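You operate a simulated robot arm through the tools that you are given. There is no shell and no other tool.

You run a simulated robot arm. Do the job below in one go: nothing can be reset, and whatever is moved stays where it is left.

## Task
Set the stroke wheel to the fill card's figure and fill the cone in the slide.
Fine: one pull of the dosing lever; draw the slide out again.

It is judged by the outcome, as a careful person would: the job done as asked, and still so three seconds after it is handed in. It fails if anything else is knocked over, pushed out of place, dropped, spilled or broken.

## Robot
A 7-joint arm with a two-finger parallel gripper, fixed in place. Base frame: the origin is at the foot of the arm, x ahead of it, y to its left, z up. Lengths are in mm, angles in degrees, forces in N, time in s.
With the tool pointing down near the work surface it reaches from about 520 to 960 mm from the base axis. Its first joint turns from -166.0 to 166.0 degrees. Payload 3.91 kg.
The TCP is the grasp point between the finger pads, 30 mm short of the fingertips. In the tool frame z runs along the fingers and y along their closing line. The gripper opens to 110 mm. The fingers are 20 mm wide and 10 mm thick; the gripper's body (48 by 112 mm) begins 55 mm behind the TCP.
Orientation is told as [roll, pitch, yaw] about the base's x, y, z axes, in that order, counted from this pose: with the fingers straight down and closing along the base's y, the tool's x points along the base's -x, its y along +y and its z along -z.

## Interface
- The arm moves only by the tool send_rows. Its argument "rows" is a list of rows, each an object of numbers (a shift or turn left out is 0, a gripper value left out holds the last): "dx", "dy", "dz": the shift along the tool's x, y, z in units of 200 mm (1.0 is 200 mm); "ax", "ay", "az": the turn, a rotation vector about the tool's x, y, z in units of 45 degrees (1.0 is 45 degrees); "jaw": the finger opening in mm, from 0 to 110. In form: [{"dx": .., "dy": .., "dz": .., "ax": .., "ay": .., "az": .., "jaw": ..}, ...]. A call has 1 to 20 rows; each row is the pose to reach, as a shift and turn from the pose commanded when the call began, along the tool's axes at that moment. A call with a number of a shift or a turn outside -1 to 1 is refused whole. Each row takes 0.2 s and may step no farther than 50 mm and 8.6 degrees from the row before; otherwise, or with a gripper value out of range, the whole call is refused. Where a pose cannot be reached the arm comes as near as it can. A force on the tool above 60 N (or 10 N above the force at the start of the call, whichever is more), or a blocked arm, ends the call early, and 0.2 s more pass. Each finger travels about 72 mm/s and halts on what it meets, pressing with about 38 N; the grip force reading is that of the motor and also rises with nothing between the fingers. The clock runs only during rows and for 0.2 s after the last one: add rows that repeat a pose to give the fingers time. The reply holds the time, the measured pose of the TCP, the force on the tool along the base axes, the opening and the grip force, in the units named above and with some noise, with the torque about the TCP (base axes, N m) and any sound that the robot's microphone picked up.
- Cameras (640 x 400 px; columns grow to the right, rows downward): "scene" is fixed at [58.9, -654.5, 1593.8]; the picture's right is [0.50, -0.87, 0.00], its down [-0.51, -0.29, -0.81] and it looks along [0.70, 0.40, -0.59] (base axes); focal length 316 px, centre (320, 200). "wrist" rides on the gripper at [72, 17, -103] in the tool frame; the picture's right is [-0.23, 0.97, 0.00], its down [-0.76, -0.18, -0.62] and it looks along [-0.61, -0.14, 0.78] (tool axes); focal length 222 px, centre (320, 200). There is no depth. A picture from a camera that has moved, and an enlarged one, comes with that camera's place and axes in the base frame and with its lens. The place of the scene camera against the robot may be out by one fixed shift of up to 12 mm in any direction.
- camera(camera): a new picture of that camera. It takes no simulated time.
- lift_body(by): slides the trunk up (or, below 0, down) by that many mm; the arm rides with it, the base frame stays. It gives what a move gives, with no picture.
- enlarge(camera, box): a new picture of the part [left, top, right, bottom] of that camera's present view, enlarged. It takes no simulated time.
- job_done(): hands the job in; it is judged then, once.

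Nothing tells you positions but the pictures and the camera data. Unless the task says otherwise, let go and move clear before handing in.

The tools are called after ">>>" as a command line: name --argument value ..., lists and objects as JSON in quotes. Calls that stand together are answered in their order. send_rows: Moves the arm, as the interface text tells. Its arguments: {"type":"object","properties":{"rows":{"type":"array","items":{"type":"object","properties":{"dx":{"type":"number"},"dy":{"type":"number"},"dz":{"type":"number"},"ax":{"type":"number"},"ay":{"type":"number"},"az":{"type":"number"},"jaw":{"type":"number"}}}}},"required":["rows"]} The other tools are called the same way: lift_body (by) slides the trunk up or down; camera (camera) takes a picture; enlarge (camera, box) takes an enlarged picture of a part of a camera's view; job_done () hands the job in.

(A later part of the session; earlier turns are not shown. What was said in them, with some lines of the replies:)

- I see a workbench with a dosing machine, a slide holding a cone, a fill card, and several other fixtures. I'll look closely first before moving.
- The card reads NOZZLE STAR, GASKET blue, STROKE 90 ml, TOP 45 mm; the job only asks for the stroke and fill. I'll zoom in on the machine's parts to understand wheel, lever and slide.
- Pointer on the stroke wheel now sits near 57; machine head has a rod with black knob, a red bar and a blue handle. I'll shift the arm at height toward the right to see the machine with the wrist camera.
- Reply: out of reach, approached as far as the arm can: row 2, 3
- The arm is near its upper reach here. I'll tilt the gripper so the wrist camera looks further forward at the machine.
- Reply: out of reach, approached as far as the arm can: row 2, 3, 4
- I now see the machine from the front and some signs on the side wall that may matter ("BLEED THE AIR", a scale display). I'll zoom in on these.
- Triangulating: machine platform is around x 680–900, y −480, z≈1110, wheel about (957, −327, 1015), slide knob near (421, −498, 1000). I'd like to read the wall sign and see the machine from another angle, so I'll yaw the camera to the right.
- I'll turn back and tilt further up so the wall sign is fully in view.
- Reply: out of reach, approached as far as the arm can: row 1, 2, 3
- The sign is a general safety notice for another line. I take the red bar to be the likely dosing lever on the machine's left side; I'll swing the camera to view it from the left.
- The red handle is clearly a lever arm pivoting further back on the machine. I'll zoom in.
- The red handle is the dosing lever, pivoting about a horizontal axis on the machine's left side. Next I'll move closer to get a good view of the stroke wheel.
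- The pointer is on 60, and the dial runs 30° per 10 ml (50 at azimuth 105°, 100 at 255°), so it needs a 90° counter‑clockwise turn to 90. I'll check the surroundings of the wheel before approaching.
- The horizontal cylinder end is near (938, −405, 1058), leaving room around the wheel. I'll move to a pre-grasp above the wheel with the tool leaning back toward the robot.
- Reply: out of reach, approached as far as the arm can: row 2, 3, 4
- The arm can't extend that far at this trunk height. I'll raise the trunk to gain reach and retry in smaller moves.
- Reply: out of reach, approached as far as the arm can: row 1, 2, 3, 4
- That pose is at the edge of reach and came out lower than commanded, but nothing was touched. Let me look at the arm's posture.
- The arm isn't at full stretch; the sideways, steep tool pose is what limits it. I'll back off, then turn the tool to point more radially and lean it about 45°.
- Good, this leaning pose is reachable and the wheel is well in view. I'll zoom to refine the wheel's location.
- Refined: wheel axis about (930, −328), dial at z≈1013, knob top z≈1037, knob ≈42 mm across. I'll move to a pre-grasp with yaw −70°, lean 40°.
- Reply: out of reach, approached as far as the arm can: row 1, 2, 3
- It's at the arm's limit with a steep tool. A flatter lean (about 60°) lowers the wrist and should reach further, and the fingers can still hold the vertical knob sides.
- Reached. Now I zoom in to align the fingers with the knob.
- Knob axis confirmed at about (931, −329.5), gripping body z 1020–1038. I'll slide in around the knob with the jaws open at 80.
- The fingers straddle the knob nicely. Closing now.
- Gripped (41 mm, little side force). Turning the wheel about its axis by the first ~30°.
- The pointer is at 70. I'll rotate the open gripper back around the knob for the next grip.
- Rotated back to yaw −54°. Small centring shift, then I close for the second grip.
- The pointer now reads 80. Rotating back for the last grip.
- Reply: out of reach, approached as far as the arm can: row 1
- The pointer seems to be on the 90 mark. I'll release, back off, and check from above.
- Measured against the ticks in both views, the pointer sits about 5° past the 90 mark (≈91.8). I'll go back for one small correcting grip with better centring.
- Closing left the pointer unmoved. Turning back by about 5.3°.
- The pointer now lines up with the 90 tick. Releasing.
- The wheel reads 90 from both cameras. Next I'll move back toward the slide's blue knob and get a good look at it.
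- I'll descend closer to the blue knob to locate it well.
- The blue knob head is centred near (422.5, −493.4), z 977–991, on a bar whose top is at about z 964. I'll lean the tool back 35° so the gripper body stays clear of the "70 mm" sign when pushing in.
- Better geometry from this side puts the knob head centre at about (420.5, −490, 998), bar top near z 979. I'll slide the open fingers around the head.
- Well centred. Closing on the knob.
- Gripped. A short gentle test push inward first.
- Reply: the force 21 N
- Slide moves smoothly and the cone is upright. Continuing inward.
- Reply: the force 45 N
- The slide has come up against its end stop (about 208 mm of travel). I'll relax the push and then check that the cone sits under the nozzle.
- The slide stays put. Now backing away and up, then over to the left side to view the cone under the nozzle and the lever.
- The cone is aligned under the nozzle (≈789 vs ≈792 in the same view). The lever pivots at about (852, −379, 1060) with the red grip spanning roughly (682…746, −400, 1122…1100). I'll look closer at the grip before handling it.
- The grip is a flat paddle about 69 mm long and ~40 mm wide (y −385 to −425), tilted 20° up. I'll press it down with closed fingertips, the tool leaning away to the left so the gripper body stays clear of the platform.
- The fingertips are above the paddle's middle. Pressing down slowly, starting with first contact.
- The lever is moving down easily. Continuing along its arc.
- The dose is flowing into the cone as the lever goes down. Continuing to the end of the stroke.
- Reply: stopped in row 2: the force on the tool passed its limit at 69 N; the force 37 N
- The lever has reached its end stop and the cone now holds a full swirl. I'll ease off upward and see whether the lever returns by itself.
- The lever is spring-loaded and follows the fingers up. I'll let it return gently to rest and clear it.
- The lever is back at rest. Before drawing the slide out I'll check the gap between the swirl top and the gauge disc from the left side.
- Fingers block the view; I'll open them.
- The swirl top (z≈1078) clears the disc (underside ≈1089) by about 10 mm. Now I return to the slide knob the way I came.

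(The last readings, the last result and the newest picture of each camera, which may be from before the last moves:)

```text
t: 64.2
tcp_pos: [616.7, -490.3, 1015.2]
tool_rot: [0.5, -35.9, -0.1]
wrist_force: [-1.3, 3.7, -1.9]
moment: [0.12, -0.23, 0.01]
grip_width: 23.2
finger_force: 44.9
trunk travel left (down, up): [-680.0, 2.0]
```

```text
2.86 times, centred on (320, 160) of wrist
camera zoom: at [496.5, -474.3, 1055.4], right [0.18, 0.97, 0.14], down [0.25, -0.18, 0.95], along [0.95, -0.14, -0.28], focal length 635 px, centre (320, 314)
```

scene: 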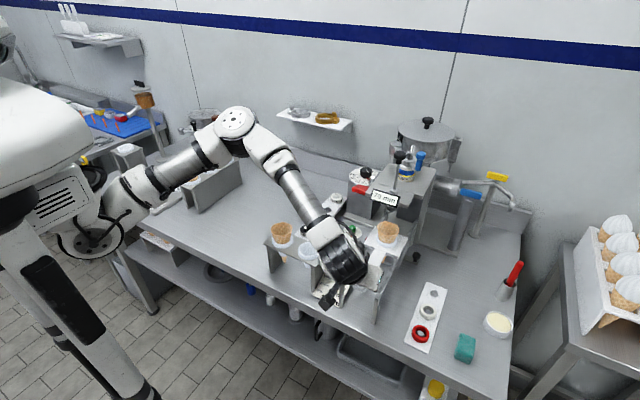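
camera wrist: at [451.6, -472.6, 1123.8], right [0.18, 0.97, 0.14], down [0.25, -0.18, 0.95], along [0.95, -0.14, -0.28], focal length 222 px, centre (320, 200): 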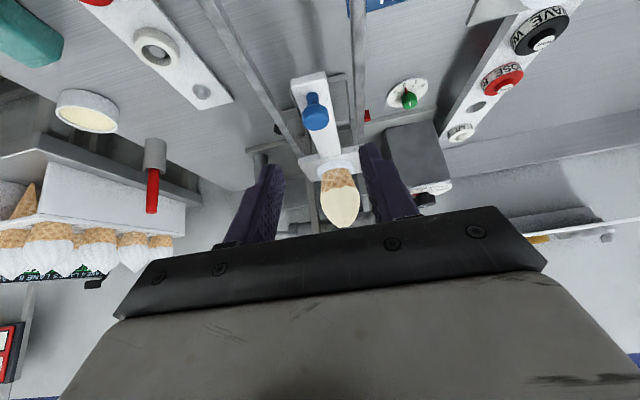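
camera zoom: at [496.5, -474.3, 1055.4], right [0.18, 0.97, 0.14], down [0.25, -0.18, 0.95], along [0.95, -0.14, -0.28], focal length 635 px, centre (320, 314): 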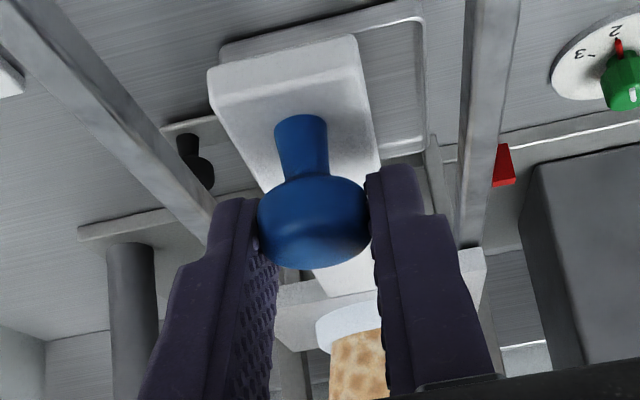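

Gripped. Drawing the slide out slowly, watching the swirl pass under the disc.

>>> send_rows --rows '[{"dx": 0.0162, "dz": -0.0118, "dy": 0.002, "jaw": 14}, {"dx": 0.0445, "dz": -0.0323, "dy": 0.002, "jaw": 14}, {"dx": 0.0809, "dz": -0.0588, "dy": 0.002, "jaw": 14}, {"dx": 0.1214, "dz": -0.0882, "dy": 0.002, "jaw": 14}, {"dx": 0.1618, "dz": -0.1176, "dy": 0.002, "jaw": 14}]'

>>> enlarge --camera "scene" --box '[340, 170, 440, 270]'

>>> enlarge --camera "wrist" --box '[240, 90, 400, 230]'

```text
t: 65.5
tcp_pos: [574.7, -490.5, 1013.7]
tool_rot: [0.2, -36.2, -0.1]
wrist_force: [0.8, -14.7, 5.0]
moment: [-0.23, 0.25, -0.03]
grip_width: 23.2
finger_force: 45.8
trunk travel left (down, up): [-680.0, 2.0]
```

```text
4.00 times, centred on (390, 220) of scene
camera zoom: at [58.9, -654.5, 1593.8], right [0.5, -0.87, 0.0], down [-0.51, -0.29, -0.81], along [0.7, 0.4, -0.59], focal length 1262 px, centre (40, 120)
```

zoom: 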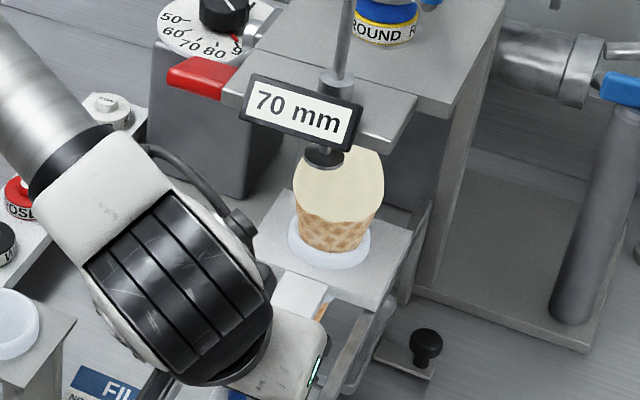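

```text
2.86 times, centred on (320, 160) of wrist
camera zoom: at [455.6, -473.8, 1055.3], right [0.18, 0.97, 0.14], down [0.25, -0.18, 0.95], along [0.95, -0.14, -0.28], focal length 635 px, centre (320, 314)
```

zoom: 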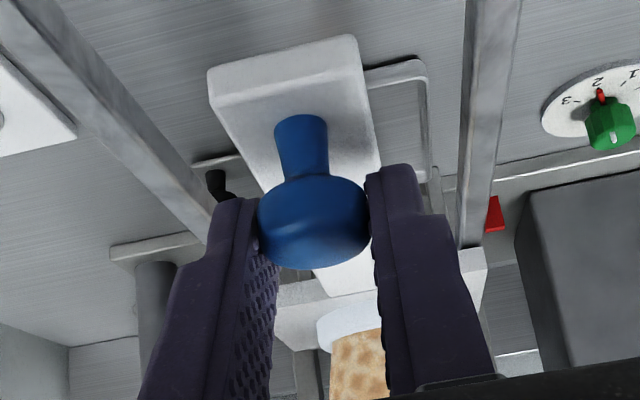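

>>> send_rows --rows '[{"dx": 0.0324, "dz": -0.0235, "dy": -0.006, "jaw": 14}, {"dx": 0.0647, "dz": -0.047, "dy": -0.007, "jaw": 14}, {"dx": 0.0971, "dz": -0.0706, "dy": -0.007, "jaw": 14}, {"dx": 0.1214, "dz": -0.0882, "dy": -0.007, "jaw": 14}]'

>>> enlarge --camera "scene" --box '[350, 180, 430, 260]'

```text
t: 66.5
tcp_pos: [545.8, -490.1, 1015.6]
tool_rot: [0.3, -36.1, -0.3]
wrist_force: [1.4, -14.8, 7.1]
moment: [-0.28, -0.74, 0.03]
grip_width: 23.1
finger_force: 45.0
trunk travel left (down, up): [-680.0, 2.0]
```

```text
5.00 times, centred on (390, 220) of scene
camera zoom: at [58.9, -654.5, 1593.8], right [0.5, -0.87, 0.0], down [-0.51, -0.29, -0.81], along [0.7, 0.4, -0.59], focal length 1578 px, centre (-30, 100)
```

zoom: 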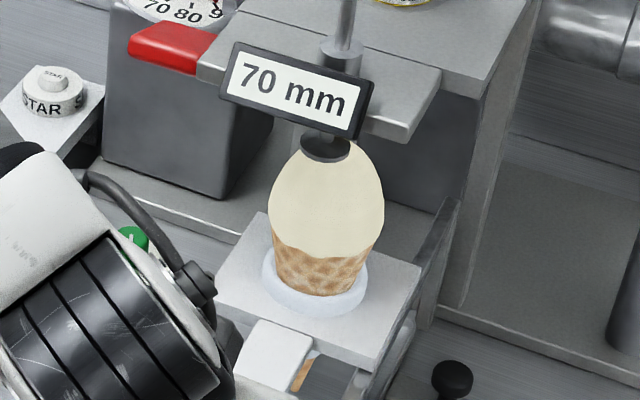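

>>> send_rows --rows '[{"dx": 0.0324, "dz": -0.0235, "dy": -0.008, "jaw": 14}, {"dx": 0.0647, "dz": -0.047, "dy": -0.01, "jaw": 14}, {"dx": 0.0971, "dz": -0.0706, "dy": -0.012, "jaw": 14}]'

>>> enlarge --camera "scene" --box '[350, 180, 430, 260]'

```text
t: 67.2
tcp_pos: [522.7, -490.1, 1015.9]
tool_rot: [0.5, -36.1, -0.2]
wrist_force: [-0.9, -1.2, 3.8]
moment: [0.07, -0.89, 0.12]
grip_width: 23.0
finger_force: 45.0
trunk travel left (down, up): [-680.0, 2.0]
```

```text
5.00 times, centred on (390, 220) of scene
camera zoom: at [58.9, -654.5, 1593.8], right [0.5, -0.87, 0.0], down [-0.51, -0.29, -0.81], along [0.7, 0.4, -0.59], focal length 1578 px, centre (-30, 100)
```

zoom: 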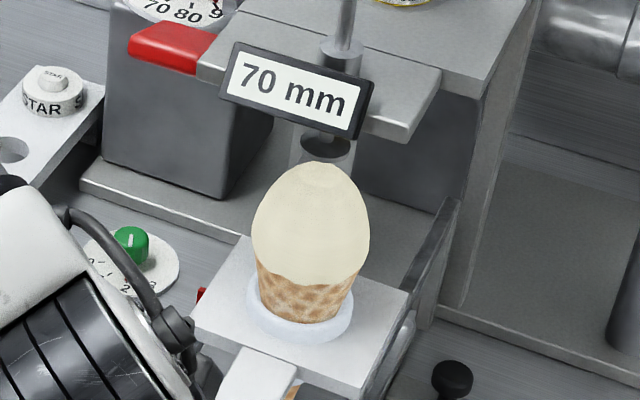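

The filled cone cleared the disc cleanly. Continuing to draw the slide fully out.

>>> send_rows --rows '[{"dx": 0.0405, "dz": -0.0294, "jaw": 14}, {"dx": 0.0809, "dz": -0.0588, "jaw": 14}, {"dx": 0.1214, "dz": -0.0882, "jaw": 14}, {"dx": 0.1618, "dz": -0.1176, "jaw": 14}, {"dx": 0.2023, "dz": -0.147, "jaw": 14}]'

>>> enlarge --camera "scene" --box '[310, 190, 430, 290]'

```text
t: 68.5
tcp_pos: [473.5, -489.4, 1014.2]
tool_rot: [0.5, -36.0, -0.2]
wrist_force: [1.0, 17.8, -5.3]
moment: [0.37, -0.99, 0.16]
grip_width: 23.3
finger_force: 44.5
trunk travel left (down, up): [-680.0, 2.0]
```

```text
4.00 times, centred on (370, 240) of scene
camera zoom: at [58.9, -654.5, 1593.8], right [0.5, -0.87, 0.0], down [-0.51, -0.29, -0.81], along [0.7, 0.4, -0.59], focal length 1262 px, centre (120, 40)
```

zoom: 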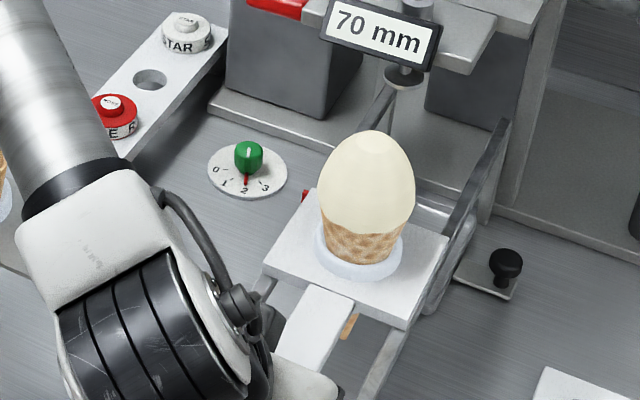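

>>> send_rows --rows '[{"dx": 0.0405, "dz": -0.0294, "dy": 0.008, "jaw": 14}, {"dx": 0.0809, "dz": -0.0588, "dy": 0.008, "jaw": 14}, {"dx": 0.1214, "dz": -0.0882, "dy": 0.008, "jaw": 14}, {"dx": 0.1618, "dz": -0.1176, "dy": 0.008, "jaw": 14}, {"dx": 0.2023, "dz": -0.147, "dy": 0.008, "jaw": 14}]'

>>> camera --camera "scene"

```text
t: 69.7
tcp_pos: [419.9, -488.9, 1015.0]
tool_rot: [0.4, -36.1, -0.1]
wrist_force: [0.6, 19.0, -1.4]
moment: [0.37, 0.62, 0.1]
grip_width: 23.2
finger_force: 45.1
trunk travel left (down, up): [-680.0, 2.0]
```

```text
taken
```

scene: 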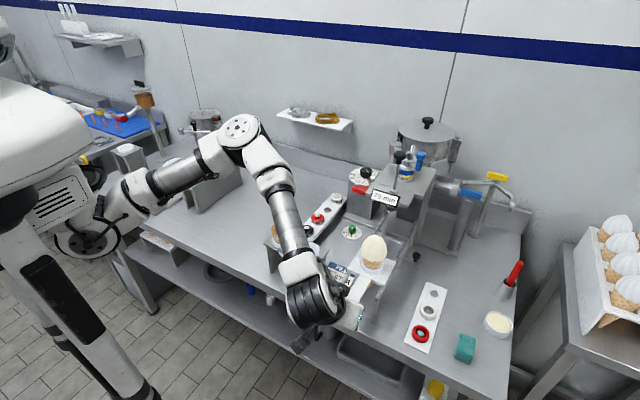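

>>> send_rows --rows '[{"dx": 0.02, "dz": -0.0147, "dy": 0.008, "jaw": 14}, {"dx": 0.0385, "dz": -0.028, "dy": 0.009, "jaw": 14}, {"dx": 0.0405, "dz": -0.0294, "dy": 0.009, "jaw": 14}]'

```text
t: 70.5
tcp_pos: [416.3, -490.1, 1014.9]
tool_rot: [0.3, -36.2, 0.2]
wrist_force: [26.4, -2.3, -7.6]
moment: [-0.14, -0.27, 0.07]
grip_width: 23.2
finger_force: 44.6
trunk travel left (down, up): [-680.0, 2.0]
```

A firm stop is felt at the outer end. I'll relax the pull and release the knob.

>>> send_rows --rows '[{"dx": -0.012, "dz": 0.0088, "jaw": 14}, {"dx": -0.022, "dz": 0.016, "jaw": 14}, {"dx": -0.022, "dz": 0.016, "jaw": 14}]'

>>> send_rows --rows '[{"jaw": 36}, {"jaw": 54}, {"jaw": 60}]'

>>> send_rows --rows '[{"dz": -0.15}, {"dz": -0.3}, {"dz": -0.45}]'

>>> camera --camera "wrist"

>>> camera --camera "scene"

```text
t: 71.2
tcp_pos: [415.2, -489.3, 1015.2]
tool_rot: [0.2, -35.8, -0.3]
wrist_force: [5.5, -8.3, -5.9]
moment: [-0.19, -0.23, -0.12]
grip_width: 23.0
finger_force: 44.7
trunk travel left (down, up): [-680.0, 2.0]
```

```text
t: 72.0
tcp_pos: [416.7, -488.0, 1015.3]
tool_rot: [0.4, -36.0, 0.0]
wrist_force: [0.2, -0.3, 0.3]
moment: [0.0, -0.01, -0.03]
grip_width: 59.9
finger_force: 0.0
trunk travel left (down, up): [-680.0, 2.0]
```

```text
t: 72.8
tcp_pos: [363.1, -489.1, 1089.0]
tool_rot: [0.5, -36.1, -0.2]
wrist_force: [0.9, 0.1, -0.1]
moment: [-0.02, 0.01, 0.0]
grip_width: 60.2
finger_force: 0.0
trunk travel left (down, up): [-680.0, 2.0]
```

```text
taken
camera wrist: at [243.8, -472.5, 1128.4], right [0.18, 0.97, 0.14], down [0.25, -0.18, 0.95], along [0.95, -0.14, -0.28], focal length 222 px, centre (320, 200)
```

wrist: 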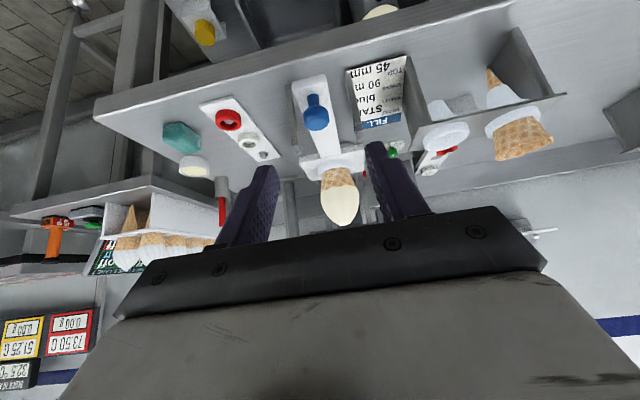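

```text
taken
```

scene: 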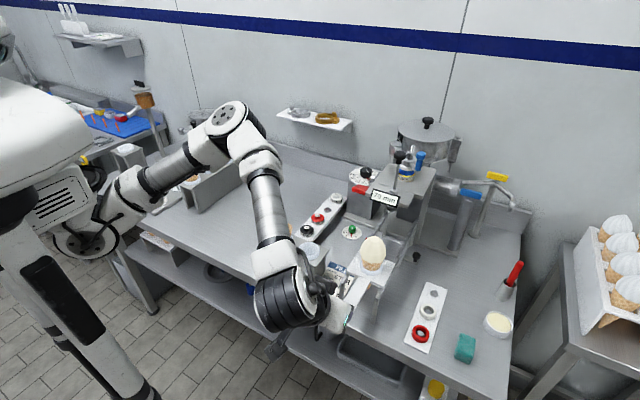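

>>> enlarge --camera "scene" --box '[260, 220, 420, 320]'

>>> enlarge --camera "wrist" --box '[260, 60, 420, 240]'

```text
4.00 times, centred on (340, 270) of scene
camera zoom: at [58.9, -654.5, 1593.8], right [0.5, -0.87, 0.0], down [-0.51, -0.29, -0.81], along [0.7, 0.4, -0.59], focal length 1262 px, centre (240, -80)
```

zoom: 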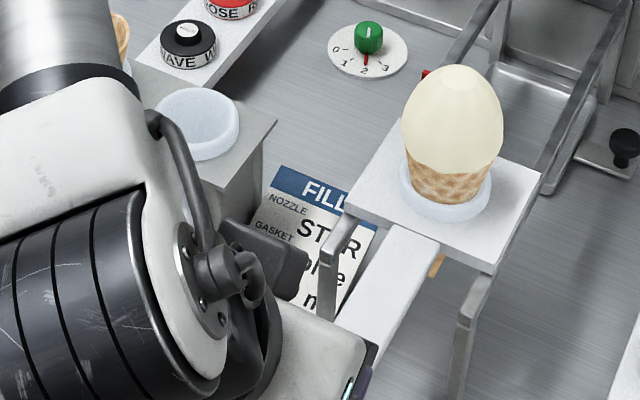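

```text
2.22 times, centred on (340, 150) of wrist
camera zoom: at [243.8, -472.5, 1128.4], right [0.18, 0.97, 0.14], down [0.25, -0.18, 0.95], along [0.95, -0.14, -0.28], focal length 494 px, centre (276, 311)
```

zoom: 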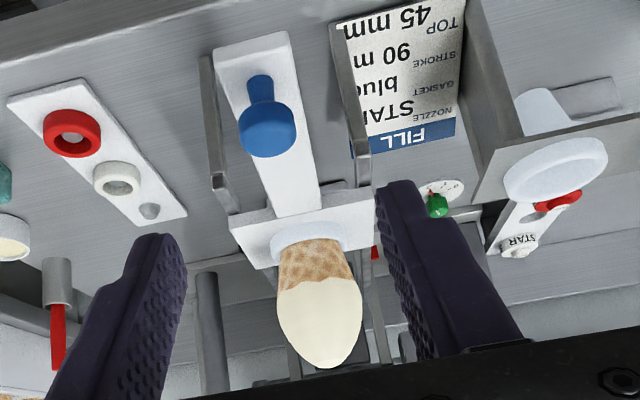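

The slide is back in its original out position with the filled cone standing upright. I'll raise the arm clear and do a final check of wheel, lever and surroundings.

>>> send_rows --rows '[{"dx": -0.13, "dz": -0.18}, {"dx": -0.265, "dz": -0.364}, {"dx": -0.265, "dz": -0.364, "dy": 0.2}, {"dx": -0.265, "dz": -0.364, "dy": 0.4}, {"dx": -0.265, "dz": -0.364, "dy": 0.6}, {"dx": -0.265, "dz": -0.364, "dy": 0.8}]'

>>> camera --camera "scene"

>>> enlarge --camera "scene" --box '[350, 168, 390, 193]'

>>> enlarge --camera "scene" --box '[260, 220, 420, 320]'

>>> enlarge --camera "scene" --box '[330, 110, 530, 235]'

```text
t: 74.2
tcp_pos: [366.7, -328.9, 1179.9]
tool_rot: [0.3, -36.0, -0.1]
wrist_force: [-0.3, 0.6, 0.1]
moment: [-0.05, 0.0, -0.03]
grip_width: 59.8
finger_force: 0.1
trunk travel left (down, up): [-680.0, 2.0]
```

```text
taken
```

scene: 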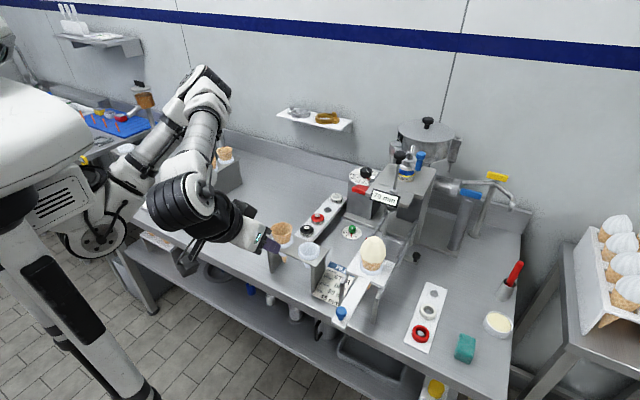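

```text
16.00 times, centred on (370, 180) of scene
camera zoom: at [58.9, -654.5, 1593.8], right [0.5, -0.87, 0.0], down [-0.51, -0.29, -0.81], along [0.7, 0.4, -0.59], focal length 5049 px, centre (-480, 512)
```

zoom: 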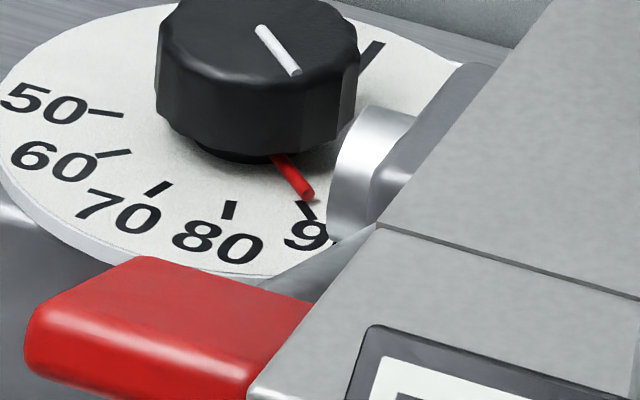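

```text
4.00 times, centred on (340, 270) of scene
camera zoom: at [58.9, -654.5, 1593.8], right [0.5, -0.87, 0.0], down [-0.51, -0.29, -0.81], along [0.7, 0.4, -0.59], focal length 1262 px, centre (240, -80)
```

zoom: 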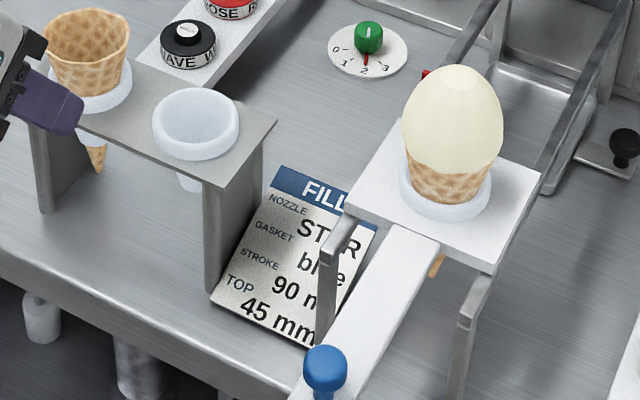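

```text
3.20 times, centred on (430, 172) of scene
camera zoom: at [58.9, -654.5, 1593.8], right [0.5, -0.87, 0.0], down [-0.51, -0.29, -0.81], along [0.7, 0.4, -0.59], focal length 1010 px, centre (-32, 288)
```

zoom: 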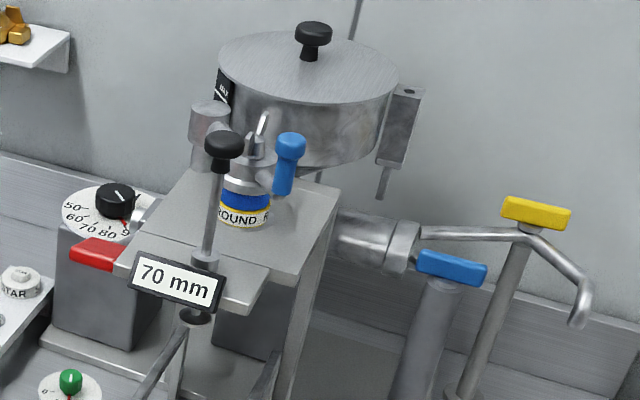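

Everything checks out. The wheel points at 90, the lever is back at rest after one pull, and the slide is fully out with the filled cone upright. Nothing else has moved and the gripper is clear, so I'm handing in.

>>> job_done

```text
The job is handed in.
```

The cone in the slide is filled with the stroke wheel set to 90 ml, and the job is handed in.

- **Stroke wheel:** it started at 60. My first turn went about 5° too far, so I turned it back; both cameras then showed the pointer on the 90 mark.
- **Fill:** I pushed the slide in to its stop, with the cone under the nozzle. I then pulled the dosing lever once to its end stop, and it sprang back to rest.
- **Slide:** it is drawn out to where it started, with the filled cone standing upright. The swirl cleared the 70 mm gauge disc by about 10 mm.

The fill card also lists a STAR nozzle and a 45 mm top. The machine still has the ROUND nozzle and the 70 mm gauge setting, because you only asked for the stroke.

In the final pictures nothing else had moved, and the gripper is open and clear of the bench.
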